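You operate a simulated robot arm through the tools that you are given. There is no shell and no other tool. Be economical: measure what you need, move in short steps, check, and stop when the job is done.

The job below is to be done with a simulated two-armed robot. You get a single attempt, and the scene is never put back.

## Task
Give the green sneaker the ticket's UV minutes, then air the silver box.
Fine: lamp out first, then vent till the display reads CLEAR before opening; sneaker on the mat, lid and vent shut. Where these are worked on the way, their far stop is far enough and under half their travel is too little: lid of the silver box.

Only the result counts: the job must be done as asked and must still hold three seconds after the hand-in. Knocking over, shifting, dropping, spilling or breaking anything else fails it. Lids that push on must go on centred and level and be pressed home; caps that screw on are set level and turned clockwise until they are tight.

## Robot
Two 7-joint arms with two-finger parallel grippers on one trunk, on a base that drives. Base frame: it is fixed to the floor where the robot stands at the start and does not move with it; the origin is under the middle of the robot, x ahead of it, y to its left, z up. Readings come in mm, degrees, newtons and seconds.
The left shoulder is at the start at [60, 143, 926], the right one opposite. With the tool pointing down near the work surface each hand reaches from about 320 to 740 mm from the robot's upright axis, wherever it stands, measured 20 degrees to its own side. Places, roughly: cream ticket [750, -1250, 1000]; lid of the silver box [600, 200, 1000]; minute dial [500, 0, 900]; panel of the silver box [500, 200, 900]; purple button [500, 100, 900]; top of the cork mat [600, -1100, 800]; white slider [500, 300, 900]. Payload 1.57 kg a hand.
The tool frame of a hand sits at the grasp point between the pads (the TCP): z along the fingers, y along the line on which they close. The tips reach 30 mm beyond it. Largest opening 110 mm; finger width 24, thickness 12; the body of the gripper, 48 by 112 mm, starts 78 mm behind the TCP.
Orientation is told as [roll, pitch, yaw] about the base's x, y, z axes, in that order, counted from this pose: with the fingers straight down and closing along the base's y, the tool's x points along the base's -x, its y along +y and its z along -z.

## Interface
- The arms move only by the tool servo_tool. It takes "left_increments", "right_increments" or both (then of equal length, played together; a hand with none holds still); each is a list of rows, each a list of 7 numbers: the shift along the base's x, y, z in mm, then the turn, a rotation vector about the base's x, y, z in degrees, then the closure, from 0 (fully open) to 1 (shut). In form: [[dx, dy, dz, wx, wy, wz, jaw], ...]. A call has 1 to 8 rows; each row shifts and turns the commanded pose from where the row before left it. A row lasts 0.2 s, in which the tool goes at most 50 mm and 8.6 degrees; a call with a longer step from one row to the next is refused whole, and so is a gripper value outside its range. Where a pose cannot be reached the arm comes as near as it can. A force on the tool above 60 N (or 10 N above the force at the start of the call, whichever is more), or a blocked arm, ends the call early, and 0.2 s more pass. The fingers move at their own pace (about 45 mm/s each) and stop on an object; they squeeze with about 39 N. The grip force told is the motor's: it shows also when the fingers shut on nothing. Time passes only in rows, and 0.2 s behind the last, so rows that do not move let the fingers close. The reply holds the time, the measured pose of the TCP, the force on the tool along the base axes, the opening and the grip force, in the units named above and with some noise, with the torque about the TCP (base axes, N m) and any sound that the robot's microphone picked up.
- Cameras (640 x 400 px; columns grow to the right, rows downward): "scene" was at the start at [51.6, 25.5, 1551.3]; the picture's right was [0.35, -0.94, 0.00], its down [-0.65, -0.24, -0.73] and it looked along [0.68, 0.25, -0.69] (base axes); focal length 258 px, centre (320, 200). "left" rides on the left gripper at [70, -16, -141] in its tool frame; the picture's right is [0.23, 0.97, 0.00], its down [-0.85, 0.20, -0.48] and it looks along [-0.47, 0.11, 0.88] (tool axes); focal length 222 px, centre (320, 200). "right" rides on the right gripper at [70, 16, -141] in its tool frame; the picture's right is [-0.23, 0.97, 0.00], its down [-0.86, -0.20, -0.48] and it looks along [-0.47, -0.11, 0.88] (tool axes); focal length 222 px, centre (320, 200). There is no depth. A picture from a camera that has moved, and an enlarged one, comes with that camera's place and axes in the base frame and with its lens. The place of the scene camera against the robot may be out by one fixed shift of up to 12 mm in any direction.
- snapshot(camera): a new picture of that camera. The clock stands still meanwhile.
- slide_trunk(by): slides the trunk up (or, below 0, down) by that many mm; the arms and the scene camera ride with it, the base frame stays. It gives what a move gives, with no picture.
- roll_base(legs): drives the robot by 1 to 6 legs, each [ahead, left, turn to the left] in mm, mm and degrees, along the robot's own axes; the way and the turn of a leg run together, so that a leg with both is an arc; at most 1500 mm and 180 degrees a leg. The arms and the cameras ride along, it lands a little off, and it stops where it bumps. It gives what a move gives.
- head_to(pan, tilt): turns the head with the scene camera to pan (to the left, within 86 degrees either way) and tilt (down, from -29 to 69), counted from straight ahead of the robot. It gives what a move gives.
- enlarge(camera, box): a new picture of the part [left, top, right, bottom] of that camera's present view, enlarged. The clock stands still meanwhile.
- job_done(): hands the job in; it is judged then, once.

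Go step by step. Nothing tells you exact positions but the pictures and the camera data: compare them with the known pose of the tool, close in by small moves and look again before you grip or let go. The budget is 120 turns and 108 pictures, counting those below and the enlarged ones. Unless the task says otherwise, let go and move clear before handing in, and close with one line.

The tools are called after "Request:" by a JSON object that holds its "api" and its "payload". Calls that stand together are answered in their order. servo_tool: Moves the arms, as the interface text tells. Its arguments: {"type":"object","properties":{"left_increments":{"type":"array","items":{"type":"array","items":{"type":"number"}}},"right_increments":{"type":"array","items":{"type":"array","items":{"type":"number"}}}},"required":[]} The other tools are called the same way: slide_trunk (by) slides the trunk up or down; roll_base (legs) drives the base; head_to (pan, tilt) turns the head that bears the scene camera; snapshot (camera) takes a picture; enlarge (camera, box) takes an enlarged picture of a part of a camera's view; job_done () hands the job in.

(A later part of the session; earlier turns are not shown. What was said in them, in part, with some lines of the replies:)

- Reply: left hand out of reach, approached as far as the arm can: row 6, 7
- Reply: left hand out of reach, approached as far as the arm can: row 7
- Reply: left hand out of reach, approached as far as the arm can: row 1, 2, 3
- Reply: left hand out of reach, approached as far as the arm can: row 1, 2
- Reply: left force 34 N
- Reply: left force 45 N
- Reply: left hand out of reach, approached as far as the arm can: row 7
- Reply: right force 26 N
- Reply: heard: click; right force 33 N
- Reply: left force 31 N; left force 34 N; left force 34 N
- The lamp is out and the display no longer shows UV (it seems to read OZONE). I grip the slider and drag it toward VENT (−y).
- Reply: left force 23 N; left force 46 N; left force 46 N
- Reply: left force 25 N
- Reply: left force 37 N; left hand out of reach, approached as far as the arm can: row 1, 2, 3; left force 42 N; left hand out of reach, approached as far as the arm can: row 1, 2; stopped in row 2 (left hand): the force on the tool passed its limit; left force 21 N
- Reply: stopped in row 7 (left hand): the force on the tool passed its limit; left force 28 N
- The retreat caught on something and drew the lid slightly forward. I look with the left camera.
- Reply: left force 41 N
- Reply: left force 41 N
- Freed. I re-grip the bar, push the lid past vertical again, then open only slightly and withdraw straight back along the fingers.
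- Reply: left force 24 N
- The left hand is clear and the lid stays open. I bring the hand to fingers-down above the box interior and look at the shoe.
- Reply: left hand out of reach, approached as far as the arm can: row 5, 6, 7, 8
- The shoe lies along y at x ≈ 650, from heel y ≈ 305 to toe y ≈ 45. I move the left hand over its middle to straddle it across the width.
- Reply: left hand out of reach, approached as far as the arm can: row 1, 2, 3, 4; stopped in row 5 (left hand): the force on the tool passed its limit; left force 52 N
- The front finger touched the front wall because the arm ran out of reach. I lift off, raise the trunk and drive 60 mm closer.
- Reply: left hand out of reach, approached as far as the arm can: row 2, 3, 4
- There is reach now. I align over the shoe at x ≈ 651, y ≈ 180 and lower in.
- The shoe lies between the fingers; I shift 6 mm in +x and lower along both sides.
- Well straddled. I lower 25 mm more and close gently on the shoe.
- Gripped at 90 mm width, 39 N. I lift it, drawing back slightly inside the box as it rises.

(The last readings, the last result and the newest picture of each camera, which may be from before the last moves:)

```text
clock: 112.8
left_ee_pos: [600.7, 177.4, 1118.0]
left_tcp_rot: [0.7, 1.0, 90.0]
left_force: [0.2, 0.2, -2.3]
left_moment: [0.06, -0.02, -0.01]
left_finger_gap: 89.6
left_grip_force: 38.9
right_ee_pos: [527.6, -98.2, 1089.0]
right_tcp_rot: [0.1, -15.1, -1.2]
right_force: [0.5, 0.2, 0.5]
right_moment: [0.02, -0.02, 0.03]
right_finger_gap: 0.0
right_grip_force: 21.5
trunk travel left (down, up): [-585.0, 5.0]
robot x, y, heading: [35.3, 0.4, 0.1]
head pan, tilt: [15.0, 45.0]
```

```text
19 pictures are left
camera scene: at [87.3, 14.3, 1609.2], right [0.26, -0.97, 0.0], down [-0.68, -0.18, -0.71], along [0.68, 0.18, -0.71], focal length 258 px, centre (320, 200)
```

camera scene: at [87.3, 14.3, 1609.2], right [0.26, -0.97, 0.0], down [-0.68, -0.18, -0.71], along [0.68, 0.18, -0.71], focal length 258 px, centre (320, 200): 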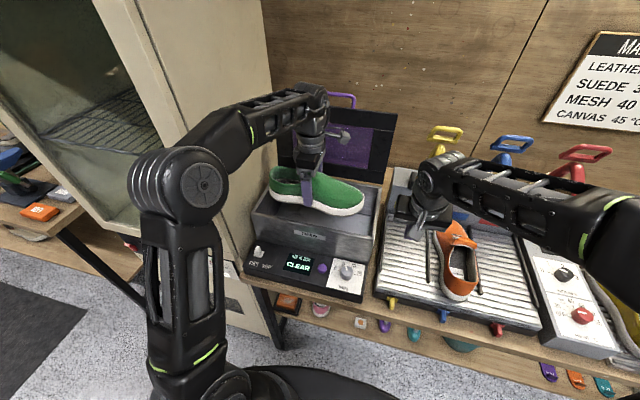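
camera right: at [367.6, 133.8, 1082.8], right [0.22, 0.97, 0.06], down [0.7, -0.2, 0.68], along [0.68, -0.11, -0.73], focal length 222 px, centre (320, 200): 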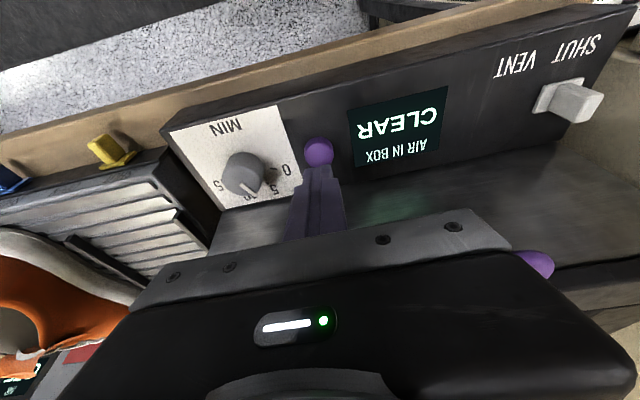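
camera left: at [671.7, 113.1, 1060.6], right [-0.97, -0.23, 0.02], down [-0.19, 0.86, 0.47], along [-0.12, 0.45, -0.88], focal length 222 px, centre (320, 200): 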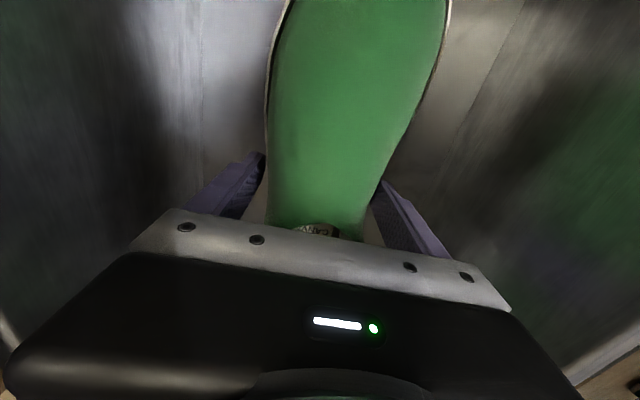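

The sneaker is out, held level. I back away from the bench, then turn the shoe so that it lies along x (the mat is long in x, narrow in y), and draw the right hand in.

Request:
{"api": "roll_base", "payload": {"legs": [[-330, 0, 0]]}}

Request:
{"api": "servo_tool", "payload": {"left_increments": [[0, 0, 0, 0, 0, -8.5, 1], [0, 0, 0, 0, 0, -8.5, 1], [0, 0, 0, 0, 0, -8.5, 1], [0, 0, 0, 0, 0, -8.5, 1], [0, 0, 0, 0, 0, -8.5, 1], [0, 0, 0, 0, 0, -8.5, 1], [0, 0, 0, 0, 0, -8.5, 1], [0, 0, 0, 0, 0, -8.5, 1]], "right_increments": [[-15, -5, 0, 0, 0, 0, 1], [-15, -5, 0, 0, 0, 0, 1], [-15, -5, 0, 0, 0, 0, 1], [-15, -5, 0, 0, 0, 0, 1], [-15, -5, 0, 0, 0, 0, 1], [-15, -5, 0, 0, 0, 0, 1], [-15, -5, 0, 0, 0, 0, 1], [-15, -5, 0, 0, 0, 0, 1]]}}

Request:
{"api": "servo_tool", "payload": {"left_increments": [[0, 0, 0, 0, 0, -8.5, 1], [0, 0, 0, 0, 0, -8.5, 1], [0, 0, 0, 0, 0, -5, 1]]}}

Request:
{"api": "roll_base", "payload": {"legs": [[0, -1300, 0]]}}

Request:
{"api": "head_to", "payload": {"pan": 15, "tilt": 40}}

Request:
{"api": "snapshot", "payload": {"camera": "scene"}}

```text
clock: 114.9
left_ee_pos: [272.0, 176.1, 1116.7]
left_tcp_rot: [0.7, 0.8, 89.7]
left_force: [-0.5, -0.3, -2.9]
left_moment: [0.08, -0.03, -0.01]
left_finger_gap: 89.4
left_grip_force: 38.7
right_ee_pos: [195.8, -98.6, 1088.7]
right_tcp_rot: [0.2, -15.1, -1.8]
right_force: [-0.1, -0.7, 0.3]
right_moment: [-0.02, -0.02, -0.02]
right_finger_gap: 0.3
right_grip_force: 21.5
trunk travel left (down, up): [-585.0, 5.0]
robot x, y, heading: [-292.4, -6.0, -0.4]
head pan, tilt: [15.0, 45.0]
```

```text
clock: 116.7
left_ee_pos: [270.8, 176.1, 1115.7]
left_tcp_rot: [0.7, 0.9, 21.5]
left_force: [-0.6, 0.0, -2.6]
left_moment: [0.04, -0.03, 0.01]
left_finger_gap: 89.4
left_grip_force: 39.2
right_ee_pos: [77.1, -139.3, 1088.5]
right_tcp_rot: [0.2, -15.0, -1.7]
right_force: [-0.3, 0.7, -0.4]
right_moment: [0.0, 0.01, 0.02]
right_finger_gap: 0.0
right_grip_force: 21.2
trunk travel left (down, up): [-585.0, 5.0]
robot x, y, heading: [-293.0, -0.9, -0.3]
head pan, tilt: [15.0, 45.0]
```

```text
clock: 117.5
left_ee_pos: [271.4, 175.2, 1116.1]
left_tcp_rot: [0.7, 0.9, -0.5]
left_force: [0.2, -0.1, -2.3]
left_moment: [0.01, -0.04, 0.02]
left_finger_gap: 89.0
left_grip_force: 39.2
right_ee_pos: [77.2, -138.2, 1089.9]
right_tcp_rot: [0.2, -15.1, -1.7]
right_force: [-0.1, -0.3, -0.1]
right_moment: [0.02, 0.0, 0.01]
right_finger_gap: 0.0
right_grip_force: 21.1
trunk travel left (down, up): [-585.0, 5.0]
robot x, y, heading: [-294.8, -3.1, -0.4]
head pan, tilt: [15.0, 45.0]
```

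```text
clock: 124.1
left_ee_pos: [261.0, -1138.3, 1114.6]
left_tcp_rot: [0.8, 0.9, -0.9]
left_force: [-1.5, -0.3, -3.5]
left_moment: [0.0, -0.06, 0.0]
left_finger_gap: 88.6
left_grip_force: 38.6
right_ee_pos: [63.6, -1451.6, 1088.1]
right_tcp_rot: [0.1, -14.9, -2.3]
right_force: [0.5, -0.2, 0.0]
right_moment: [0.04, 0.03, 0.0]
right_finger_gap: 0.2
right_grip_force: 21.2
trunk travel left (down, up): [-585.0, 5.0]
robot x, y, heading: [-309.0, -1311.6, -1.0]
head pan, tilt: [15.0, 45.0]
```

```text
clock: 124.8
left_ee_pos: [259.8, -1138.8, 1115.0]
left_tcp_rot: [0.7, 1.0, -0.9]
left_force: [-0.1, 0.2, -3.0]
left_moment: [-0.02, -0.09, 0.0]
left_finger_gap: 88.9
left_grip_force: 39.1
right_ee_pos: [62.1, -1451.1, 1088.2]
right_tcp_rot: [0.1, -15.0, -2.2]
right_force: [0.2, 0.1, -1.1]
right_moment: [0.0, -0.02, 0.01]
right_finger_gap: 0.0
right_grip_force: 21.2
trunk travel left (down, up): [-585.0, 5.0]
robot x, y, heading: [-310.4, -1310.9, -0.8]
head pan, tilt: [15.0, 40.0]
```

```text
18 pictures are left
camera scene: at [-251.5, -1292.6, 1616.4], right [0.24, -0.97, 0.0], down [-0.62, -0.16, -0.77], along [0.74, 0.19, -0.64], focal length 258 px, centre (320, 200)
```

scene: 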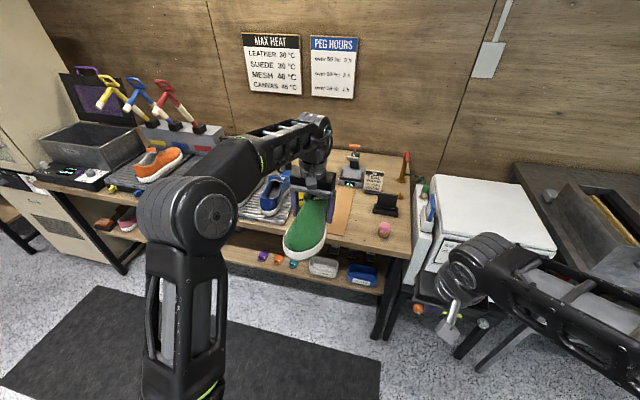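

The shoe now points along x, with the mat straight ahead. I drive in over the bench, keeping it high.

Request:
{"api": "roll_base", "payload": {"legs": [[340, 10, 0.9]]}}

Request:
{"api": "snapshot", "payload": {"camera": "scene"}}

Request:
{"api": "snapshot", "payload": {"camera": "left"}}

```text
clock: 127.0
left_ee_pos: [601.6, -1123.2, 1115.3]
left_tcp_rot: [0.7, 1.0, -0.1]
left_force: [0.5, 0.0, -2.8]
left_moment: [0.01, 0.0, 0.03]
left_finger_gap: 88.2
left_grip_force: 39.1
right_ee_pos: [407.5, -1438.5, 1088.7]
right_tcp_rot: [0.1, -15.1, -1.3]
right_force: [0.4, 0.1, 0.3]
right_moment: [0.0, 0.03, 0.02]
right_finger_gap: 0.2
right_grip_force: 21.4
trunk travel left (down, up): [-585.0, 5.0]
robot x, y, heading: [31.2, -1303.7, 0.2]
head pan, tilt: [15.0, 40.0]
```

```text
17 pictures are left
camera scene: at [91.6, -1284.6, 1616.3], right [0.26, -0.97, 0.0], down [-0.62, -0.17, -0.77], along [0.74, 0.2, -0.64], focal length 258 px, centre (320, 200)
```

scene: 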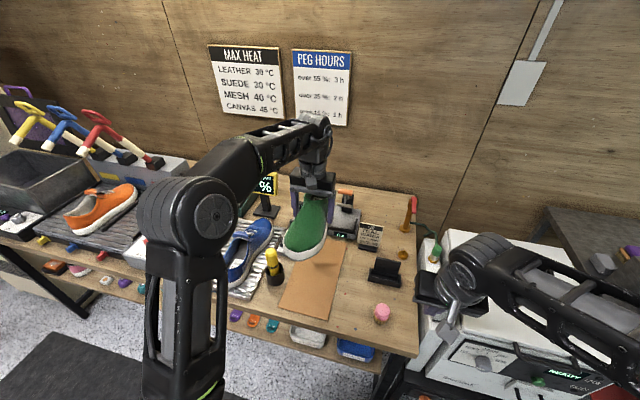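

```text
16 pictures are left
camera left: at [532.7, -1140.5, 1258.0], right [-0.23, 0.97, 0.02], down [0.86, 0.19, 0.47], along [0.45, 0.12, -0.88], focal length 222 px, centre (320, 200)
```

left: 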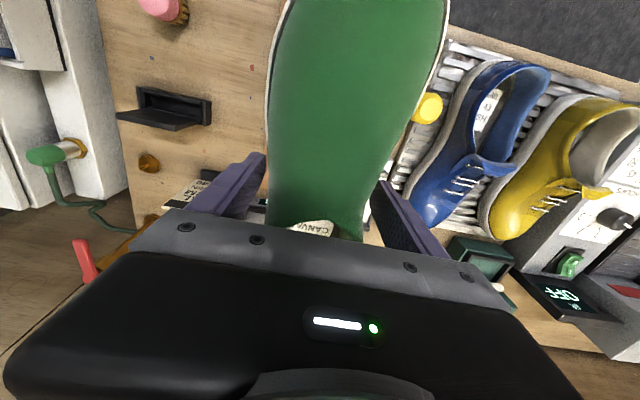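

Mat spans x 466 to 800, y −1206 to −1048. I centre the shoe over it (TCP [635, −1127]) and lower.

Request:
{"api": "servo_tool", "payload": {"left_increments": [[10, -2, 0, 0, 0, 0, 1], [12, -2, -10, 0, 0, 0, 1], [12, 0, -30, 0, 0, 0, 1], [0, 0, -35, 0, 0, 0, 1], [0, 0, -35, 0, 0, 0, 1], [0, 0, -35, 0, 0, 0, 1], [0, 0, -35, 0, 0, 0, 1], [0, 0, -25, 0, 0, 0, 1]]}}

Request:
{"api": "snapshot", "payload": {"camera": "scene"}}

```text
clock: 128.8
left_ee_pos: [633.4, -1126.8, 911.4]
left_tcp_rot: [0.7, 0.9, 0.1]
left_force: [-0.7, -0.2, -3.7]
left_moment: [-0.03, -0.06, 0.02]
left_finger_gap: 83.5
left_grip_force: 38.7
right_ee_pos: [408.2, -1438.6, 1089.3]
right_tcp_rot: [0.1, -15.0, -1.4]
right_force: [-0.5, 0.7, -0.6]
right_moment: [-0.05, 0.01, 0.01]
right_finger_gap: 0.1
right_grip_force: 21.2
trunk travel left (down, up): [-585.0, 5.0]
robot x, y, heading: [32.8, -1305.3, -0.2]
head pan, tilt: [15.0, 40.0]
```

```text
15 pictures are left
camera scene: at [90.6, -1284.5, 1616.4], right [0.26, -0.97, 0.0], down [-0.62, -0.17, -0.77], along [0.74, 0.2, -0.64], focal length 258 px, centre (320, 200)
```

scene: 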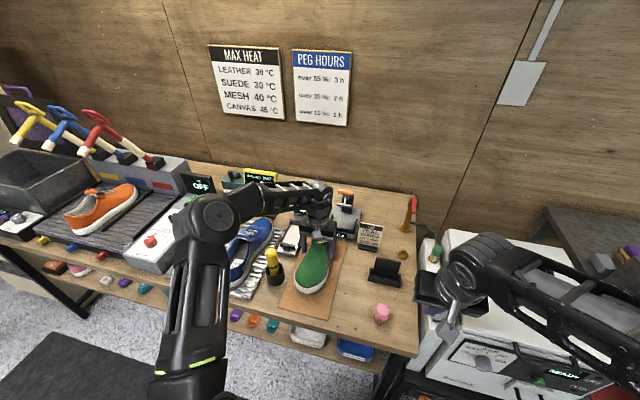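

The grip is slowly narrowing, so I lower promptly until the sole touches.

Request:
{"api": "servo_tool", "payload": {"left_increments": [[0, 0, -15, 0, 0, 0, 1], [0, 0, -12, 0, 0, 0, 1]]}}

Request:
{"api": "servo_tool", "payload": {"left_increments": [[0, 0, -10, 0, 0, 0, 1]]}}

Request:
{"api": "snapshot", "payload": {"camera": "left"}}

Request:
{"api": "enlarge", "payload": {"camera": "scene", "box": [240, 190, 400, 330]}}

```text
clock: 129.6
left_ee_pos: [636.2, -1128.6, 897.5]
left_tcp_rot: [0.5, 0.0, 0.1]
left_force: [-7.7, 3.1, 29.8]
left_moment: [-1.4, 1.39, -0.54]
left_finger_gap: 83.1
left_grip_force: 39.1
right_ee_pos: [405.4, -1439.2, 1089.8]
right_tcp_rot: [0.2, -15.2, -1.3]
right_force: [0.4, 0.4, -0.6]
right_moment: [-0.01, 0.01, -0.02]
right_finger_gap: 0.0
right_grip_force: 21.2
trunk travel left (down, up): [-585.0, 5.0]
robot x, y, heading: [33.4, -1305.1, 0.1]
head pan, tilt: [15.0, 40.0]
stopped in row 2 (left hand): the force on the tool passed its limit (the readings are from after the stop); the commanded pose is now the measured one
```

```text
clock: 129.9
left_ee_pos: [635.8, -1128.5, 895.9]
left_tcp_rot: [0.7, -0.3, 0.1]
left_force: [-16.6, 3.4, 27.7]
left_moment: [-1.38, 1.6, -0.36]
left_finger_gap: 82.8
left_grip_force: 38.8
right_ee_pos: [402.4, -1438.1, 1089.7]
right_tcp_rot: [0.0, -15.3, -1.2]
right_force: [-0.3, -0.7, -0.2]
right_moment: [0.01, 0.01, -0.02]
right_finger_gap: 0.1
right_grip_force: 21.2
trunk travel left (down, up): [-585.0, 5.0]
robot x, y, heading: [30.7, -1305.1, 0.1]
head pan, tilt: [15.0, 40.0]
stopped in row 1 (left hand): the force on the tool passed its limit (the readings are from after the stop); the commanded pose is now the measured one
```

```text
14 pictures are left
camera left: at [564.6, -1145.2, 1038.3], right [-0.23, 0.97, 0.01], down [0.85, 0.2, 0.48], along [0.47, 0.12, -0.87], focal length 222 px, centre (320, 200)
```

left: 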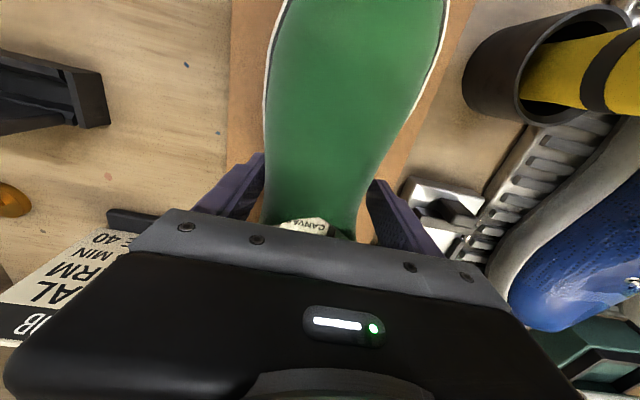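

```text
2.86 times, centred on (320, 260) of scene
camera zoom: at [84.8, -1284.2, 1616.4], right [0.26, -0.97, 0.0], down [-0.62, -0.17, -0.77], along [0.74, 0.2, -0.64], focal length 737 px, centre (320, 29)
```

zoom: 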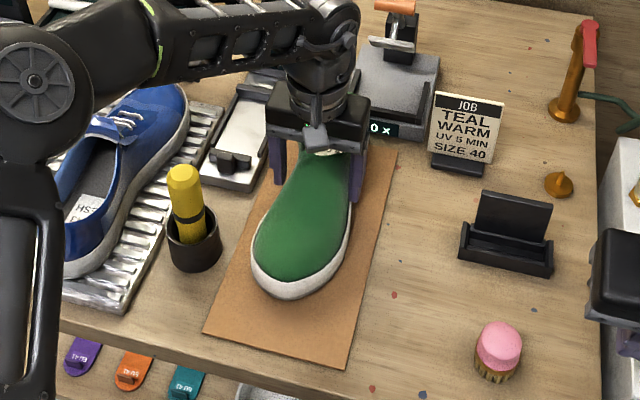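

The sole has touched at a mat height of about 850, so the mat really spans x 444–754, y −1211…−1061; the heel would overhang at the back. I lift slightly, shift 35 mm toward the robot and 5 mm to −y, and lower again.

Request:
{"api": "servo_tool", "payload": {"left_increments": [[0, 0, 12, 0, 0, 0, 1], [-12, -2, 3, 0, 0, 0, 1], [-12, -2, 0, 0, 0, 0, 1], [-11, -2, 0, 0, 0, 0, 1], [0, 0, -8, 0, 0, 0, 1], [0, 0, -4, 0, 0, 0, 1]]}}

Request:
{"api": "enlarge", "payload": {"camera": "scene", "box": [240, 190, 400, 330]}}

```text
clock: 131.3
left_ee_pos: [606.8, -1133.6, 897.3]
left_tcp_rot: [0.6, -0.5, 0.1]
left_force: [-3.5, 1.5, 7.8]
left_moment: [-0.31, -0.8, 0.05]
left_finger_gap: 82.7
left_grip_force: 39.0
right_ee_pos: [406.0, -1439.2, 1089.6]
right_tcp_rot: [0.1, -15.0, -1.2]
right_force: [-0.7, 0.0, -0.4]
right_moment: [-0.01, 0.02, 0.01]
right_finger_gap: 0.2
right_grip_force: 21.7
trunk travel left (down, up): [-585.0, 5.0]
robot x, y, heading: [31.1, -1304.4, -0.1]
head pan, tilt: [15.0, 40.0]
```

```text
2.86 times, centred on (320, 260) of scene
camera zoom: at [88.5, -1284.3, 1616.7], right [0.26, -0.97, 0.0], down [-0.62, -0.17, -0.77], along [0.74, 0.2, -0.64], focal length 737 px, centre (320, 29)
```

zoom: 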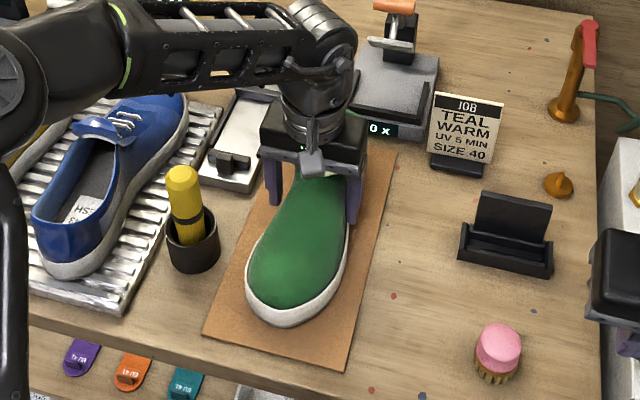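

The sneaker sits fully on the mat with light contact. I release and lift straight off.

Request:
{"api": "servo_tool", "payload": {"left_increments": [[0, 0, -2, 0, 0, 0, 1], [0, 0, 0, 0, 0, 0, 0.1], [0, 0, 0, 0, 0, 0, 0.05], [0, 0, 0, 0, 0, 0, 0.05], [0, 0, 10, 0, 0, 0, 0.05], [0, 0, 30, 0, 0, 0, 0.05], [0, 0, 40, 0, 0, 0, 0.05], [0, 0, 45, 0, 0, 0, 0.05]]}}

Request:
{"api": "servo_tool", "payload": {"left_increments": [[0, 0, 45, 0, 0, 0, 0.05], [0, 0, 40, 0, 0, 0, 0.05]]}}

Request:
{"api": "roll_base", "payload": {"legs": [[-330, 0, 0]]}}

Request:
{"api": "snapshot", "payload": {"camera": "scene"}}

```text
clock: 133.1
left_ee_pos: [603.8, -1133.8, 1019.4]
left_tcp_rot: [0.6, -0.1, 0.1]
left_force: [-0.1, -0.4, 0.6]
left_moment: [0.0, 0.02, 0.02]
left_finger_gap: 104.6
left_grip_force: 0.1
right_ee_pos: [407.2, -1439.4, 1089.3]
right_tcp_rot: [0.1, -15.0, -1.3]
right_force: [-0.8, 1.2, 0.0]
right_moment: [0.02, 0.0, 0.03]
right_finger_gap: 0.0
right_grip_force: 21.0
trunk travel left (down, up): [-585.0, 5.0]
robot x, y, heading: [32.8, -1305.7, 0.5]
head pan, tilt: [15.0, 40.0]
```

```text
clock: 133.7
left_ee_pos: [607.2, -1134.2, 1106.0]
left_tcp_rot: [0.6, -0.3, 0.1]
left_force: [-0.6, 0.0, -0.6]
left_moment: [0.02, 0.02, 0.03]
left_finger_gap: 104.4
left_grip_force: 0.0
right_ee_pos: [406.9, -1438.3, 1088.4]
right_tcp_rot: [0.1, -15.2, -1.3]
right_force: [0.2, -0.2, -0.9]
right_moment: [0.02, 0.02, -0.01]
right_finger_gap: 0.0
right_grip_force: 21.4
trunk travel left (down, up): [-585.0, 5.0]
robot x, y, heading: [33.3, -1304.0, 0.1]
head pan, tilt: [15.0, 40.0]
```

```text
clock: 135.8
left_ee_pos: [285.3, -1136.6, 1104.7]
left_tcp_rot: [0.6, -0.3, -0.1]
left_force: [0.3, 0.9, 0.4]
left_moment: [0.04, -0.02, -0.03]
left_finger_gap: 104.7
left_grip_force: 0.0
right_ee_pos: [82.8, -1440.5, 1088.0]
right_tcp_rot: [0.1, -15.1, -1.6]
right_force: [0.2, -0.2, -0.4]
right_moment: [-0.01, -0.01, 0.0]
right_finger_gap: 0.2
right_grip_force: 21.3
trunk travel left (down, up): [-585.0, 5.0]
robot x, y, heading: [-284.5, -1300.9, -0.2]
head pan, tilt: [15.0, 40.0]
```

```text
11 pictures are left
camera scene: at [-233.1, -1284.0, 1616.5], right [0.25, -0.97, 0.0], down [-0.62, -0.16, -0.77], along [0.74, 0.19, -0.64], focal length 258 px, centre (320, 200)
```

scene: 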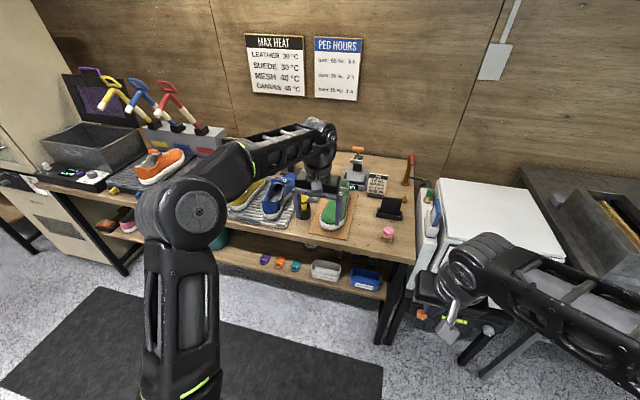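

The sneaker stands upright on the mat. I return to the box and turn the left hand into the handle-gripping attitude on the way.

Request:
{"api": "roll_base", "payload": {"legs": [[0, 1300, 0.2]]}}

Request:
{"api": "servo_tool", "payload": {"left_increments": [[-5, 0, 10, 0, 0, 8.5, 0.3], [-5, 0, 10, 0, 0, 8.5, 0.5], [-5, 0, 0, 0, 0, 8.5, 0.77], [-5, 0, 0, 0, 0, 8.5, 0.77], [-5, 0, 0, 0, 0, 8.5, 0.77], [-5, 0, 0, 0, 0, 8.5, 0.77], [0, 0, 0, 0, 0, 8.5, 0.77], [0, 0, 0, 0, 0, 8.5, 0.77]]}}

Request:
{"api": "servo_tool", "payload": {"left_increments": [[0, 0, 10, 0, 0, 8.5, 0.77], [0, 0, 10, 0, 0, 8.5, 0.77], [0, 0, 10, 0, 0, 5, 0.77], [0, 0, 10, 0, -8.5, 0, 0.77], [0, 0, 20, 0, -8.5, 0, 0.77], [0, 0, 20, 0, -8.5, 0, 0.77], [0, 0, 20, 0, -8.5, 0, 0.77], [0, 0, 20, 0, -8.5, 0, 0.77]]}}

Request:
{"api": "servo_tool", "payload": {"left_increments": [[0, 0, 20, 0, -8.5, 0, 0.77], [0, 0, 30, 0, -8.5, 0, 0.77], [0, 0, 30, 0, 0, 0, 0.77]]}}

```text
clock: 142.6
left_ee_pos: [316.0, 185.5, 1104.8]
left_tcp_rot: [0.6, -0.3, -1.8]
left_force: [0.1, 0.9, -0.8]
left_moment: [-0.01, 0.0, 0.01]
left_finger_gap: 104.5
left_grip_force: 0.1
right_ee_pos: [106.5, -112.0, 1089.5]
right_tcp_rot: [0.1, -15.1, -3.4]
right_force: [-0.7, 0.1, 0.2]
right_moment: [-0.03, -0.02, 0.0]
right_finger_gap: 0.0
right_grip_force: 21.6
trunk travel left (down, up): [-585.0, 5.0]
robot x, y, heading: [-263.0, 35.1, -1.7]
head pan, tilt: [15.0, 40.0]
```

```text
clock: 144.4
left_ee_pos: [285.7, 184.2, 1125.0]
left_tcp_rot: [0.6, -0.3, 66.2]
left_force: [0.1, 0.5, 0.7]
left_moment: [0.0, -0.01, -0.03]
left_finger_gap: 25.3
left_grip_force: 0.1
right_ee_pos: [105.6, -111.7, 1089.2]
right_tcp_rot: [0.1, -15.1, -3.4]
right_force: [-0.3, 0.1, -0.2]
right_moment: [0.0, -0.02, 0.03]
right_finger_gap: 0.0
right_grip_force: 21.8
trunk travel left (down, up): [-585.0, 5.0]
robot x, y, heading: [-262.4, 37.1, -1.7]
head pan, tilt: [15.0, 40.0]
```

```text
clock: 146.2
left_ee_pos: [277.4, 183.2, 1230.3]
left_tcp_rot: [-42.0, -1.5, 88.8]
left_force: [-0.4, -0.6, -0.6]
left_moment: [0.05, 0.01, 0.01]
left_finger_gap: 25.5
left_grip_force: 0.0
left hand out of reach, approached as far as the arm can: row 2, 3
right_ee_pos: [105.6, -112.2, 1089.3]
right_tcp_rot: [0.0, -15.1, -3.3]
right_force: [-0.6, 1.0, -0.3]
right_moment: [0.0, -0.04, -0.03]
right_finger_gap: 0.1
right_grip_force: 21.5
trunk travel left (down, up): [-585.0, 5.0]
robot x, y, heading: [-260.6, 36.9, -2.1]
head pan, tilt: [15.0, 40.0]
```

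```text
clock: 147.0
left_ee_pos: [277.6, 185.4, 1310.1]
left_tcp_rot: [-59.0, -1.7, 89.3]
left_force: [0.4, 0.0, 0.3]
left_moment: [0.0, -0.02, 0.0]
left_finger_gap: 25.3
left_grip_force: 0.1
right_ee_pos: [105.5, -111.5, 1088.8]
right_tcp_rot: [0.0, -15.1, -3.3]
right_force: [0.3, 0.8, 0.0]
right_moment: [0.0, 0.01, 0.01]
right_finger_gap: 0.0
right_grip_force: 21.3
trunk travel left (down, up): [-585.0, 5.0]
robot x, y, heading: [-262.1, 34.4, -1.8]
head pan, tilt: [15.0, 40.0]
```

Request:
{"api": "roll_base", "payload": {"legs": [[275, -22, 1.8]]}}

Request:
{"api": "servo_tool", "payload": {"left_increments": [[30, 0, 5, 0, 0, 0, 0.77], [40, 0, 5, 0, 0, 0, 0.77], [40, 0, 5, 0, 0, 0, 0.77]]}}

Request:
{"api": "snapshot", "payload": {"camera": "left"}}

Request:
{"api": "snapshot", "payload": {"camera": "scene"}}

```text
clock: 148.9
left_ee_pos: [552.3, 176.4, 1309.0]
left_tcp_rot: [-58.8, -1.6, 91.2]
left_force: [0.1, 0.4, -0.5]
left_moment: [0.01, -0.03, 0.0]
left_finger_gap: 25.5
left_grip_force: 0.1
right_ee_pos: [388.7, -127.0, 1088.5]
right_tcp_rot: [0.0, -14.9, -1.3]
right_force: [0.3, 0.4, -1.0]
right_moment: [-0.01, 0.03, -0.03]
right_finger_gap: 0.1
right_grip_force: 21.2
trunk travel left (down, up): [-585.0, 5.0]
robot x, y, heading: [16.2, 7.2, -0.2]
head pan, tilt: [15.0, 40.0]
```

```text
clock: 149.7
left_ee_pos: [665.3, 177.5, 1323.6]
left_tcp_rot: [-58.8, -1.8, 91.1]
left_force: [1.2, 0.8, 0.7]
left_moment: [0.02, 0.01, 0.01]
left_finger_gap: 25.5
left_grip_force: 0.0
right_ee_pos: [389.7, -126.5, 1089.0]
right_tcp_rot: [0.1, -14.9, -1.2]
right_force: [-0.3, -0.7, -0.7]
right_moment: [-0.01, 0.03, -0.02]
right_finger_gap: 0.1
right_grip_force: 21.6
trunk travel left (down, up): [-585.0, 5.0]
robot x, y, heading: [15.1, 8.6, -0.2]
head pan, tilt: [15.0, 40.0]
```

```text
10 pictures are left
camera left: at [552.2, 102.2, 1408.0], right [-0.5, -0.21, -0.84], down [-0.53, 0.84, 0.1], along [0.68, 0.5, -0.53], focal length 222 px, centre (320, 200)
```

left: 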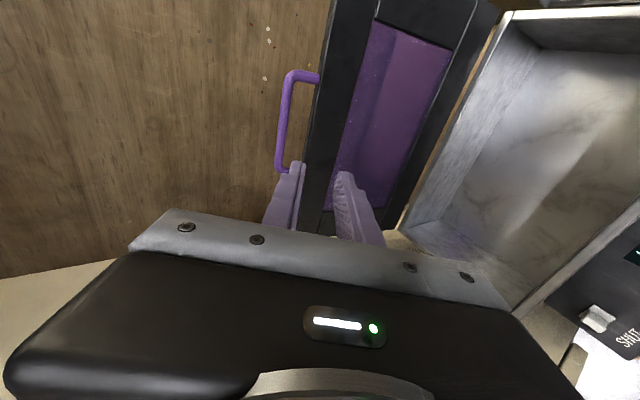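

```text
9 pictures are left
camera scene: at [73.0, 27.2, 1616.3], right [0.26, -0.97, 0.0], down [-0.62, -0.17, -0.77], along [0.74, 0.2, -0.64], focal length 258 px, centre (320, 200)
```

scene: 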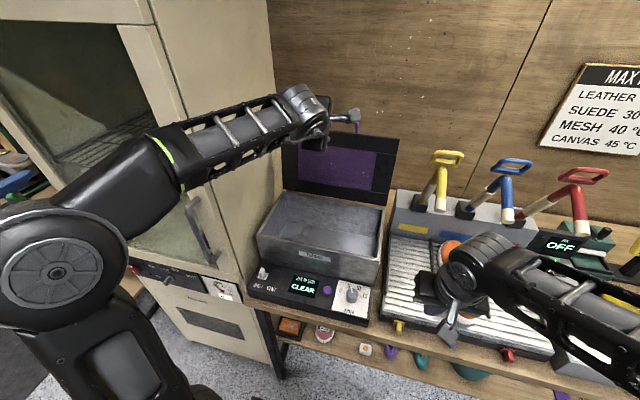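

The bar is at about [801, 168, 1287] with the lid still open. I line up on the approach line.

Request:
{"api": "servo_tool", "payload": {"left_increments": [[34, -5, 3, 0, 0, 0, 0.75], [34, -4, 2, 0, 0, 0, 0.75], [16, 0, -10, 0, 0, 0, 0.75], [0, 0, 0, 0, 0, 0, 0.75]]}}

Request:
{"api": "snapshot", "payload": {"camera": "left"}}

```text
clock: 150.7
left_ee_pos: [743.5, 168.1, 1318.7]
left_tcp_rot: [-58.9, -1.7, 91.2]
left_force: [0.6, -0.2, -0.2]
left_moment: [0.03, 0.02, 0.01]
left_finger_gap: 27.6
left_grip_force: 0.0
right_ee_pos: [387.9, -126.2, 1089.3]
right_tcp_rot: [0.0, -15.1, -1.3]
right_force: [0.6, -0.2, 0.6]
right_moment: [-0.02, 0.0, 0.02]
right_finger_gap: 0.0
right_grip_force: 20.9
trunk travel left (down, up): [-585.0, 5.0]
robot x, y, heading: [16.7, 11.8, -0.1]
head pan, tilt: [15.0, 40.0]
```

```text
8 pictures are left
camera left: at [632.3, 94.0, 1404.2], right [-0.5, -0.21, -0.84], down [-0.53, 0.84, 0.1], along [0.69, 0.5, -0.53], focal length 222 px, centre (320, 200)
```

left: 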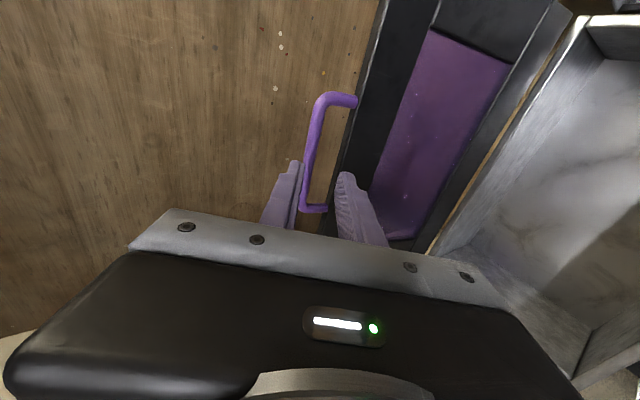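

Request:
{"api": "servo_tool", "payload": {"left_increments": [[6, 0, 4, 0, 0, 0, 0.75], [15, 0, -9, 0, 0, 0, 0.75], [15, 0, -9, 0, 0, 0, 0.75], [0, 0, 0, 0, 0, 0, 0.75]]}}

Request:
{"api": "snapshot", "payload": {"camera": "left"}}

```text
clock: 151.7
left_ee_pos: [780.5, 167.9, 1304.0]
left_tcp_rot: [-58.9, -1.7, 91.2]
left_force: [-0.6, 0.3, 0.4]
left_moment: [-0.01, -0.02, -0.04]
left_finger_gap: 27.6
left_grip_force: 0.0
right_ee_pos: [389.6, -127.8, 1088.3]
right_tcp_rot: [0.1, -15.1, -1.3]
right_force: [0.0, 0.1, -0.4]
right_moment: [-0.02, 0.01, 0.01]
right_finger_gap: 0.0
right_grip_force: 21.2
trunk travel left (down, up): [-585.0, 5.0]
robot x, y, heading: [14.5, 8.9, 0.1]
head pan, tilt: [15.0, 40.0]
```

```text
7 pictures are left
camera left: at [667.6, 93.3, 1389.6], right [-0.5, -0.21, -0.84], down [-0.53, 0.84, 0.1], along [0.69, 0.5, -0.53], focal length 222 px, centre (320, 200)
```

left: 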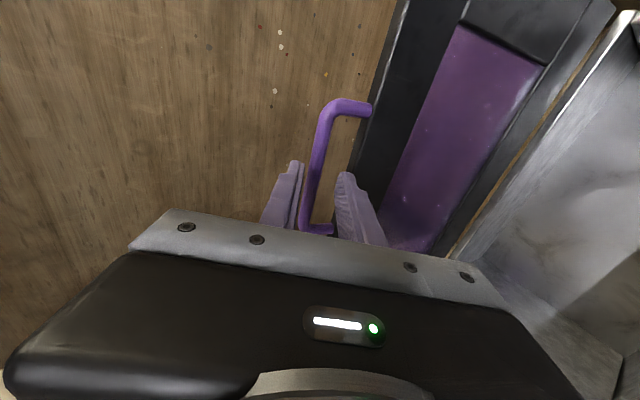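

Request:
{"api": "servo_tool", "payload": {"left_increments": [[0, 0, 0, 0, 0, 0, 1], [0, 0, 0, 0, 0, 0, 1], [0, 0, 0, 0, 0, 0, 1], [0, 0, 0, 0, 0, 0, 1], [-14, 0, 2, 0, 0, 0, 1], [-16, 0, 0, 0, 0, 0, 1], [-18, 0, -2, 0, 0, 0, 1]]}}

Request:
{"api": "servo_tool", "payload": {"left_increments": [[-22, 0, -3, 0, 0, 0, 1], [-22, 0, -4, 0, 0, 0, 1], [-21, 0, -6, 0, 0, 0, 1], [-21, 0, -8, 0, 0, 0, 1], [-20, 0, -10, 0, 0, 0, 1], [-19, 0, -11, 0, 0, 0, 1]]}}

Request:
{"api": "snapshot", "payload": {"camera": "scene"}}

```text
clock: 153.3
left_ee_pos: [729.8, 167.2, 1305.0]
left_tcp_rot: [-58.9, -1.8, 91.2]
left_force: [0.0, -0.6, -0.7]
left_moment: [0.01, 0.02, -0.01]
left_finger_gap: 0.0
left_grip_force: 21.2
right_ee_pos: [388.7, -126.9, 1088.8]
right_tcp_rot: [0.1, -15.1, -1.3]
right_force: [-0.3, 0.2, 0.2]
right_moment: [-0.04, 0.01, 0.0]
right_finger_gap: 0.1
right_grip_force: 21.1
trunk travel left (down, up): [-585.0, 5.0]
robot x, y, heading: [15.4, 8.6, -0.0]
head pan, tilt: [15.0, 40.0]
```

```text
clock: 154.7
left_ee_pos: [606.8, 165.9, 1262.6]
left_tcp_rot: [-58.9, -1.8, 91.3]
left_force: [-0.5, 0.1, -0.2]
left_moment: [0.02, -0.03, 0.0]
left_finger_gap: 0.2
left_grip_force: 21.8
right_ee_pos: [387.8, -126.4, 1089.3]
right_tcp_rot: [0.1, -15.1, -1.4]
right_force: [-0.3, -0.3, 0.0]
right_moment: [0.0, 0.03, 0.02]
right_finger_gap: 0.0
right_grip_force: 21.5
trunk travel left (down, up): [-585.0, 5.0]
robot x, y, heading: [15.5, 9.1, 0.1]
head pan, tilt: [15.0, 40.0]
```

```text
6 pictures are left
camera scene: at [70.8, 27.4, 1616.4], right [0.26, -0.97, 0.0], down [-0.62, -0.17, -0.77], along [0.74, 0.2, -0.64], focal length 258 px, centre (320, 200)
```

scene: 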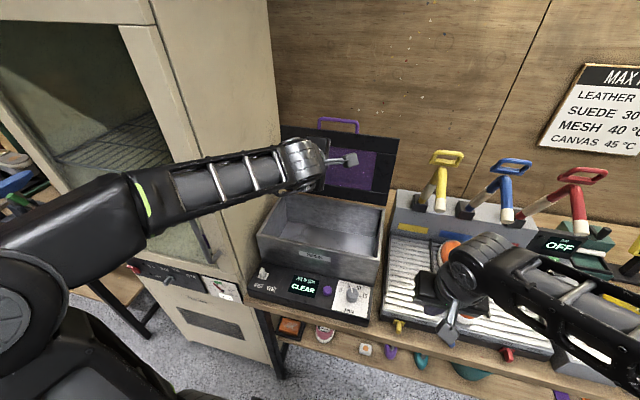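

The fingers closed short of the bar (gap 0), so the lid is untouched. I go back open and approach about 14 mm deeper and a bit higher.

Request:
{"api": "servo_tool", "payload": {"left_increments": [[28, 0, 21, 0, 0, 0, 0.75], [28, 0, 21, 0, 0, 0, 0.75], [28, 0, 21, 0, 0, 0, 0.75], [27, 1, 4, 0, 0, 0, 0.75], [27, 1, 4, 0, 0, 0, 0.75], [17, 0, -10, 0, 0, 0, 0.75], [17, 0, -10, 0, 0, 0, 0.75], [16, 0, -10, 0, 0, 0, 0.75]]}}

Request:
{"api": "servo_tool", "payload": {"left_increments": [[0, 0, 0, 0, 0, 0, 1], [0, 0, 0, 0, 0, 0, 1], [0, 0, 0, 0, 0, 0, 1], [0, 0, 0, 0, 0, 0, 1]]}}

```text
clock: 156.5
left_ee_pos: [796.0, 169.3, 1303.3]
left_tcp_rot: [-58.9, -1.8, 91.2]
left_force: [1.3, -0.3, 0.3]
left_moment: [0.02, 0.0, 0.02]
left_finger_gap: 27.5
left_grip_force: 0.1
right_ee_pos: [390.1, -126.1, 1088.9]
right_tcp_rot: [0.0, -15.1, -1.3]
right_force: [0.4, 0.7, 0.6]
right_moment: [0.01, 0.0, -0.01]
right_finger_gap: 0.0
right_grip_force: 21.1
trunk travel left (down, up): [-585.0, 5.0]
robot x, y, heading: [12.5, 9.2, 0.1]
head pan, tilt: [15.0, 40.0]
```

```text
clock: 157.5
left_ee_pos: [794.5, 168.1, 1300.0]
left_tcp_rot: [-58.6, -1.8, 91.2]
left_force: [-13.1, -1.2, -17.8]
left_moment: [-0.19, 0.51, 0.37]
left_finger_gap: 11.7
left_grip_force: 29.1
right_ee_pos: [388.4, -127.1, 1088.5]
right_tcp_rot: [0.0, -15.0, -1.3]
right_force: [0.1, -0.8, -0.6]
right_moment: [0.0, -0.01, -0.01]
right_finger_gap: 0.2
right_grip_force: 20.9
trunk travel left (down, up): [-585.0, 5.0]
robot x, y, heading: [13.7, 7.6, -0.1]
head pan, tilt: [15.0, 40.0]
```

Gripped (11.7 mm). I swing the lid down along the arc, first part.

Request:
{"api": "servo_tool", "payload": {"left_increments": [[-23, 0, 1, 0, 0, 0, 1], [-24, 0, 0, 0, 0, 0, 1], [-23, 0, -2, 0, 0, 0, 1], [-23, 0, -4, 0, 0, 0, 1], [-23, 0, -6, 0, 0, 0, 1], [-22, 0, -8, 0, 0, 0, 1], [-21, 0, -10, 0, 0, 0, 1], [-20, 0, -12, 0, 0, 0, 1]]}}

Request:
{"api": "servo_tool", "payload": {"left_increments": [[-19, 0, -14, 0, 0, 0, 1], [-18, 0, -15, 0, 0, 0, 1], [-16, 0, -17, 0, 0, 0, 1], [-15, 0, -18, 0, 0, 0, 1]]}}

```text
clock: 159.3
left_ee_pos: [612.6, 169.7, 1266.0]
left_tcp_rot: [-59.2, -1.7, 91.4]
left_force: [-8.1, 6.0, 11.6]
left_moment: [-0.45, -0.1, 0.43]
left_finger_gap: 11.8
left_grip_force: 28.9
right_ee_pos: [386.6, -126.9, 1089.2]
right_tcp_rot: [0.1, -15.2, -1.3]
right_force: [0.5, 0.6, -0.3]
right_moment: [0.01, 0.0, -0.02]
right_finger_gap: 0.0
right_grip_force: 20.9
trunk travel left (down, up): [-585.0, 5.0]
robot x, y, heading: [13.2, 9.3, -0.0]
head pan, tilt: [15.0, 40.0]
```

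```text
clock: 160.3
left_ee_pos: [544.6, 168.5, 1202.1]
left_tcp_rot: [-59.0, -1.7, 91.0]
left_force: [-18.6, -0.7, 12.2]
left_moment: [-0.62, -0.06, 0.32]
left_finger_gap: 11.6
left_grip_force: 29.0
right_ee_pos: [386.0, -127.1, 1090.1]
right_tcp_rot: [0.2, -15.2, -1.5]
right_force: [-0.2, -0.9, 0.4]
right_moment: [0.03, 0.02, -0.01]
right_finger_gap: 0.1
right_grip_force: 21.0
trunk travel left (down, up): [-585.0, 5.0]
robot x, y, heading: [16.2, 7.1, -0.0]
head pan, tilt: [15.0, 40.0]
```

Request:
{"api": "servo_tool", "payload": {"left_increments": [[-14, 0, -19, 0, 0, 0, 1], [-12, 0, -21, 0, 0, 0, 1], [-10, 0, -22, 0, 0, 0, 1], [-7, 0, -22, 0, 0, 0, 1]]}}

Request:
{"api": "servo_tool", "payload": {"left_increments": [[-5, 0, -23, 0, 0, 0, 1], [-3, 0, -23, 0, 0, 0, 1]]}}

Request:
{"api": "enlarge", "payload": {"camera": "scene", "box": [220, 110, 420, 330]}}

```text
clock: 161.3
left_ee_pos: [506.4, 168.6, 1117.3]
left_tcp_rot: [-58.7, -1.7, 91.2]
left_force: [-19.5, -3.1, 5.0]
left_moment: [-0.75, 0.03, 0.08]
left_finger_gap: 11.8
left_grip_force: 29.5
left hand out of reach, approached as far as the arm can: row 4
right_ee_pos: [386.1, -126.7, 1090.0]
right_tcp_rot: [0.1, -15.2, -1.3]
right_force: [0.5, -0.1, -0.1]
right_moment: [0.0, 0.0, 0.01]
right_finger_gap: 0.0
right_grip_force: 21.7
trunk travel left (down, up): [-585.0, 5.0]
robot x, y, heading: [11.4, 9.0, 0.1]
head pan, tilt: [15.0, 40.0]
```

```text
clock: 161.8
left_ee_pos: [508.0, 167.7, 1096.8]
left_tcp_rot: [-58.7, -1.7, 91.5]
left_force: [-32.5, 3.2, 10.7]
left_moment: [-0.91, -0.89, -0.27]
left_finger_gap: 11.9
left_grip_force: 29.5
left hand out of reach, approached as far as the arm can: row 1, 2
right_ee_pos: [382.4, -125.7, 1089.9]
right_tcp_rot: [0.0, -15.3, -1.1]
right_force: [-0.4, 0.5, 0.2]
right_moment: [0.0, 0.0, -0.02]
right_finger_gap: 0.0
right_grip_force: 21.0
trunk travel left (down, up): [-585.0, 5.0]
robot x, y, heading: [10.9, 9.2, 0.0]
head pan, tilt: [15.0, 40.0]
stopped in row 2 (left hand): the force on the tool passed its limit (the readings are from after the stop); the commanded pose is now the measured one
```

```text
1.82 times, centred on (320, 220) of scene
camera zoom: at [63.6, 28.2, 1616.8], right [0.26, -0.97, 0.0], down [-0.62, -0.17, -0.77], along [0.74, 0.2, -0.64], focal length 469 px, centre (320, 164)
```

zoom: 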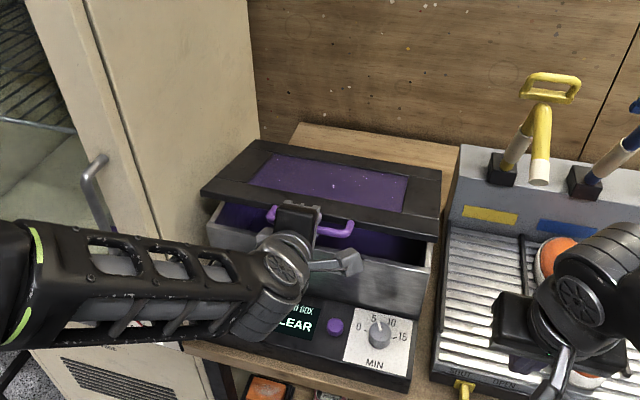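

The arm is too folded to go on, but only some 70 mm straight down remains: I ease the base back 8 mm and lower the trunk.

Request:
{"api": "roll_base", "payload": {"legs": [[-8, 0, 0]]}}

Request:
{"api": "slide_trunk", "payload": {"by": -30}}

```text
clock: 162.5
left_ee_pos: [507.7, 168.0, 1094.0]
left_tcp_rot: [-58.6, -1.9, 91.6]
left_force: [1.4, 0.9, -0.1]
left_moment: [-0.51, -0.47, 0.52]
left_finger_gap: 12.2
left_grip_force: 29.4
right_ee_pos: [381.2, -125.7, 1088.2]
right_tcp_rot: [0.0, -15.0, -1.3]
right_force: [0.9, -0.4, 0.2]
right_moment: [-0.01, 0.0, -0.02]
right_finger_gap: 0.0
right_grip_force: 21.5
trunk travel left (down, up): [-585.0, 5.0]
robot x, y, heading: [7.7, 11.3, -0.0]
head pan, tilt: [15.0, 40.0]
```

```text
clock: 163.3
left_ee_pos: [501.5, 168.1, 1063.2]
left_tcp_rot: [-58.4, -1.8, 91.6]
left_force: [-44.6, 1.2, 2.4]
left_moment: [-0.51, 0.58, 0.59]
left_finger_gap: 11.5
left_grip_force: 29.0
right_ee_pos: [376.0, -125.3, 1061.4]
right_tcp_rot: [0.0, -15.3, -1.3]
right_force: [-0.4, -0.2, -0.2]
right_moment: [0.01, 0.03, 0.05]
right_finger_gap: 0.0
right_grip_force: 21.3
trunk travel left (down, up): [-555.0, 35.0]
robot x, y, heading: [5.1, 11.3, 0.2]
head pan, tilt: [15.0, 40.0]
```

Good. Another small back-off to relieve the x force, then the rest of the way down.

Request:
{"api": "roll_base", "payload": {"legs": [[-7, 0, 0]]}}

Request:
{"api": "slide_trunk", "payload": {"by": -25}}

Request:
{"api": "enlarge", "payload": {"camera": "scene", "box": [220, 110, 420, 330]}}

```text
clock: 164.0
left_ee_pos: [500.3, 168.7, 1066.2]
left_tcp_rot: [-58.8, -1.8, 91.5]
left_force: [-11.3, 0.9, 0.1]
left_moment: [-0.95, -0.06, -0.13]
left_finger_gap: 11.8
left_grip_force: 28.9
right_ee_pos: [373.1, -126.6, 1059.8]
right_tcp_rot: [0.0, -15.1, -1.3]
right_force: [-0.6, -0.8, 0.7]
right_moment: [0.02, 0.02, -0.03]
right_finger_gap: 0.3
right_grip_force: 21.3
trunk travel left (down, up): [-555.0, 35.0]
robot x, y, heading: [2.8, 7.9, 0.0]
head pan, tilt: [15.0, 40.0]
```

```text
clock: 164.7
left_ee_pos: [496.3, 168.4, 1040.9]
left_tcp_rot: [-58.6, -1.7, 91.6]
left_force: [-30.4, 1.9, 0.9]
left_moment: [-0.65, 0.06, 0.27]
left_finger_gap: 11.9
left_grip_force: 29.2
right_ee_pos: [370.6, -125.6, 1034.0]
right_tcp_rot: [0.0, -15.1, -1.2]
right_force: [0.4, -0.5, 0.6]
right_moment: [0.0, 0.01, 0.01]
right_finger_gap: 0.0
right_grip_force: 20.8
trunk travel left (down, up): [-530.0, 60.0]
robot x, y, heading: [-0.5, 9.7, 0.2]
head pan, tilt: [15.0, 40.0]
```

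```text
1.82 times, centred on (320, 220) of scene
camera zoom: at [51.7, 27.9, 1561.5], right [0.26, -0.97, 0.0], down [-0.62, -0.17, -0.77], along [0.74, 0.2, -0.64], focal length 469 px, centre (320, 164)
```

zoom: 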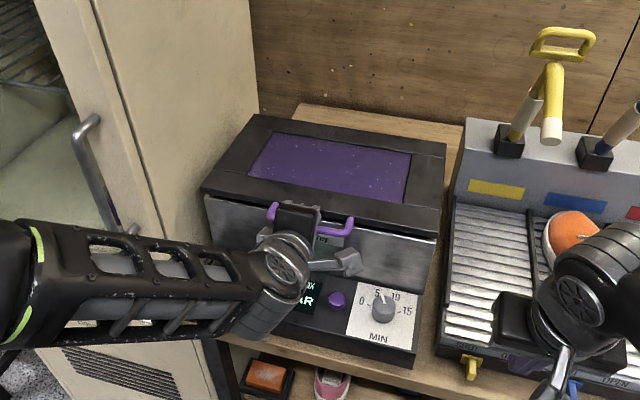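

Almost shut. I lower on until the lid bottoms.

Request:
{"api": "slide_trunk", "payload": {"by": -12}}

Request:
{"api": "slide_trunk", "payload": {"by": -6}}

```text
clock: 165.3
left_ee_pos: [497.3, 168.8, 1028.7]
left_tcp_rot: [-58.8, -1.8, 91.6]
left_force: [-39.8, 1.8, 1.6]
left_moment: [-0.8, -0.52, 0.02]
left_finger_gap: 12.0
left_grip_force: 29.3
right_ee_pos: [370.0, -125.4, 1023.4]
right_tcp_rot: [0.1, -15.2, -1.3]
right_force: [1.1, 0.0, -0.1]
right_moment: [0.0, 0.0, -0.01]
right_finger_gap: 0.0
right_grip_force: 21.4
trunk travel left (down, up): [-518.0, 72.0]
robot x, y, heading: [-0.5, 11.0, 0.1]
head pan, tilt: [15.0, 40.0]
```

```text
clock: 165.9
left_ee_pos: [496.9, 168.1, 1024.5]
left_tcp_rot: [-59.0, -1.9, 91.6]
left_force: [-43.7, 3.1, 10.0]
left_moment: [-0.94, -0.15, -0.17]
left_finger_gap: 12.1
left_grip_force: 28.9
right_ee_pos: [370.0, -124.5, 1017.2]
right_tcp_rot: [-0.1, -15.3, -1.3]
right_force: [-0.5, -0.9, 0.2]
right_moment: [-0.01, 0.01, 0.0]
right_finger_gap: 0.0
right_grip_force: 21.8
trunk travel left (down, up): [-512.0, 78.0]
robot x, y, heading: [-0.7, 4.0, 0.0]
head pan, tilt: [15.0, 40.0]
```

Request:
{"api": "slide_trunk", "payload": {"by": -5}}

Request:
{"api": "roll_base", "payload": {"legs": [[-6, 0, 0]]}}

```text
clock: 166.4
left_ee_pos: [497.6, 168.7, 1024.0]
left_tcp_rot: [-59.5, -1.9, 91.6]
left_force: [-48.1, 4.6, 36.3]
left_moment: [-1.03, -0.19, -0.23]
left_finger_gap: 12.0
left_grip_force: 28.7
right_ee_pos: [367.2, -126.7, 1012.9]
right_tcp_rot: [0.1, -15.6, -1.3]
right_force: [-0.2, 0.1, 0.3]
right_moment: [-0.01, -0.01, -0.01]
right_finger_gap: 0.0
right_grip_force: 21.3
trunk travel left (down, up): [-507.0, 83.0]
robot x, y, heading: [-0.5, 3.3, -0.0]
head pan, tilt: [15.0, 40.0]
```

```text
clock: 167.2
left_ee_pos: [496.5, 168.7, 1024.1]
left_tcp_rot: [-59.6, -1.8, 91.7]
left_force: [-3.9, 3.3, 45.9]
left_moment: [-0.91, -0.09, -0.25]
left_finger_gap: 11.8
left_grip_force: 29.4
right_ee_pos: [366.3, -126.8, 1012.1]
right_tcp_rot: [0.1, -15.2, -1.3]
right_force: [0.0, -0.2, -0.2]
right_moment: [0.0, 0.01, 0.01]
right_finger_gap: 0.1
right_grip_force: 21.5
trunk travel left (down, up): [-507.0, 83.0]
robot x, y, heading: [-5.9, 7.0, 0.1]
head pan, tilt: [15.0, 40.0]
```

The lid is home (46 N down). I open slightly and withdraw back along the fingers.

Request:
{"api": "servo_tool", "payload": {"left_increments": [[0, 0, 4, 0, 0, 0, 0.8], [0, 0, 2, 0, 0, 0, 0.75], [-3, 0, 2, 0, 0, 0, 0.75], [-7, 0, 5, 0, 0, 0, 0.75], [-9, 0, 6, 0, 0, 0, 0.75], [-10, 0, 8, 0, 0, 0, 0.75]]}}

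Request:
{"api": "roll_base", "payload": {"legs": [[-60, 0, 0]]}}

Request:
{"api": "enlarge", "payload": {"camera": "scene", "box": [240, 110, 440, 310]}}

```text
clock: 168.6
left_ee_pos: [483.1, 164.9, 1054.6]
left_tcp_rot: [-59.3, -1.9, 91.8]
left_force: [-1.0, -0.3, -1.4]
left_moment: [0.02, 0.05, 0.06]
left_finger_gap: 28.9
left_grip_force: 0.8
left hand out of reach, approached as far as the arm can: row 5, 6
right_ee_pos: [368.0, -126.3, 1010.1]
right_tcp_rot: [0.0, -15.1, -1.3]
right_force: [0.0, -1.0, 0.3]
right_moment: [0.0, 0.01, 0.0]
right_finger_gap: 0.0
right_grip_force: 21.2
trunk travel left (down, up): [-507.0, 83.0]
robot x, y, heading: [-2.2, 8.3, 0.2]
head pan, tilt: [15.0, 40.0]
```

```text
clock: 169.5
left_ee_pos: [422.6, 166.2, 1053.9]
left_tcp_rot: [-59.2, -1.8, 91.8]
left_force: [-0.1, 0.4, 0.4]
left_moment: [-0.06, 0.0, -0.03]
left_finger_gap: 27.6
left_grip_force: 0.0
right_ee_pos: [309.8, -127.5, 1010.9]
right_tcp_rot: [0.1, -15.1, -1.2]
right_force: [-0.9, 0.2, -0.4]
right_moment: [0.03, -0.06, 0.01]
right_finger_gap: 0.2
right_grip_force: 21.4
trunk travel left (down, up): [-507.0, 83.0]
robot x, y, heading: [-63.3, 3.5, 0.2]
head pan, tilt: [15.0, 40.0]
```

```text
2.00 times, centred on (340, 210) of scene
camera zoom: at [-8.9, 27.5, 1538.5], right [0.26, -0.97, 0.0], down [-0.62, -0.17, -0.77], along [0.74, 0.2, -0.64], focal length 516 px, centre (280, 180)
```

zoom: 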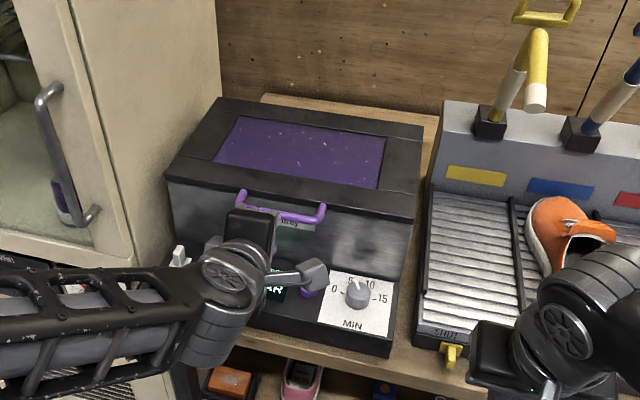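

The lid is shut and the hand is clear. I back off and verify the lid, vent slider and display.

Request:
{"api": "roll_base", "payload": {"legs": [[-200, 0, 0], [0, -250, 0]]}}

Request:
{"api": "head_to", "payload": {"pan": 25, "tilt": 35}}

Request:
{"api": "snapshot", "payload": {"camera": "scene"}}

```text
clock: 172.5
left_ee_pos: [226.1, -83.3, 1053.8]
left_tcp_rot: [-59.3, -1.9, 92.2]
left_force: [0.4, 0.0, 0.2]
left_moment: [0.05, -0.02, 0.0]
left_finger_gap: 27.3
left_grip_force: 0.0
right_ee_pos: [114.7, -377.6, 1009.6]
right_tcp_rot: [0.1, -14.9, -0.8]
right_force: [0.0, 0.4, 0.3]
right_moment: [0.0, 0.0, -0.03]
right_finger_gap: 0.0
right_grip_force: 21.5
trunk travel left (down, up): [-507.0, 83.0]
robot x, y, heading: [-261.0, -243.0, 0.5]
head pan, tilt: [15.0, 40.0]
```

```text
clock: 173.3
left_ee_pos: [225.3, -82.8, 1053.5]
left_tcp_rot: [-59.4, -1.8, 92.3]
left_force: [-0.3, -0.2, 0.0]
left_moment: [-0.04, -0.01, 0.03]
left_finger_gap: 27.4
left_grip_force: 0.0
right_ee_pos: [113.9, -376.5, 1011.3]
right_tcp_rot: [0.0, -15.1, -0.8]
right_force: [0.6, 0.1, -0.3]
right_moment: [0.02, -0.03, 0.04]
right_finger_gap: 0.0
right_grip_force: 21.5
trunk travel left (down, up): [-507.0, 83.0]
robot x, y, heading: [-260.6, -241.9, 0.3]
head pan, tilt: [25.0, 35.0]
```

```text
2 pictures are left
camera scene: at [-207.2, -209.2, 1545.9], right [0.43, -0.9, 0.0], down [-0.52, -0.25, -0.82], along [0.74, 0.35, -0.57], focal length 258 px, centre (320, 200)
```

scene: 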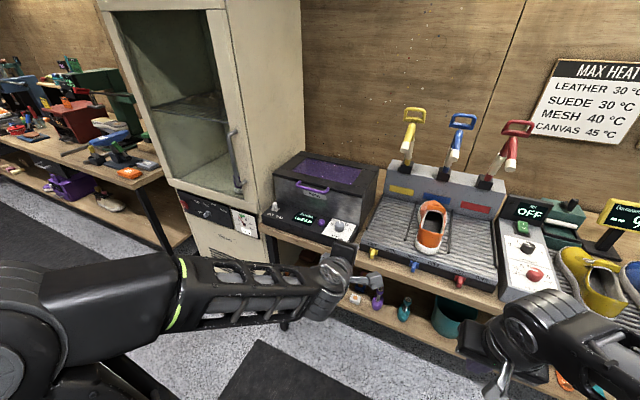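

Request:
{"api": "enlarge", "payload": {"camera": "scene", "box": [260, 140, 380, 250]}}

```text
3.64 times, centred on (320, 195) of scene
camera zoom: at [-207.2, -209.2, 1545.9], right [0.43, -0.9, 0.0], down [-0.52, -0.25, -0.82], along [0.74, 0.35, -0.57], focal length 938 px, centre (320, 218)
```

zoom: 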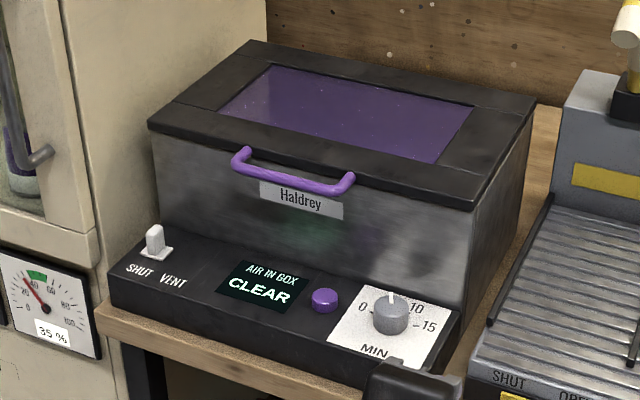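

The lid is fully shut, the slider is at SHUT, the display reads CLEAR, the sneaker is on the mat, and both hands are clear. I hand in.

Request:
{"api": "job_done", "payload": {}}

```text
The job is handed in.
```

The green sneaker got its 5 UV minutes. After the lamp went out the box was vented until it read CLEAR, then opened. The sneaker now stands on the cork mat, with the lid and vent shut.
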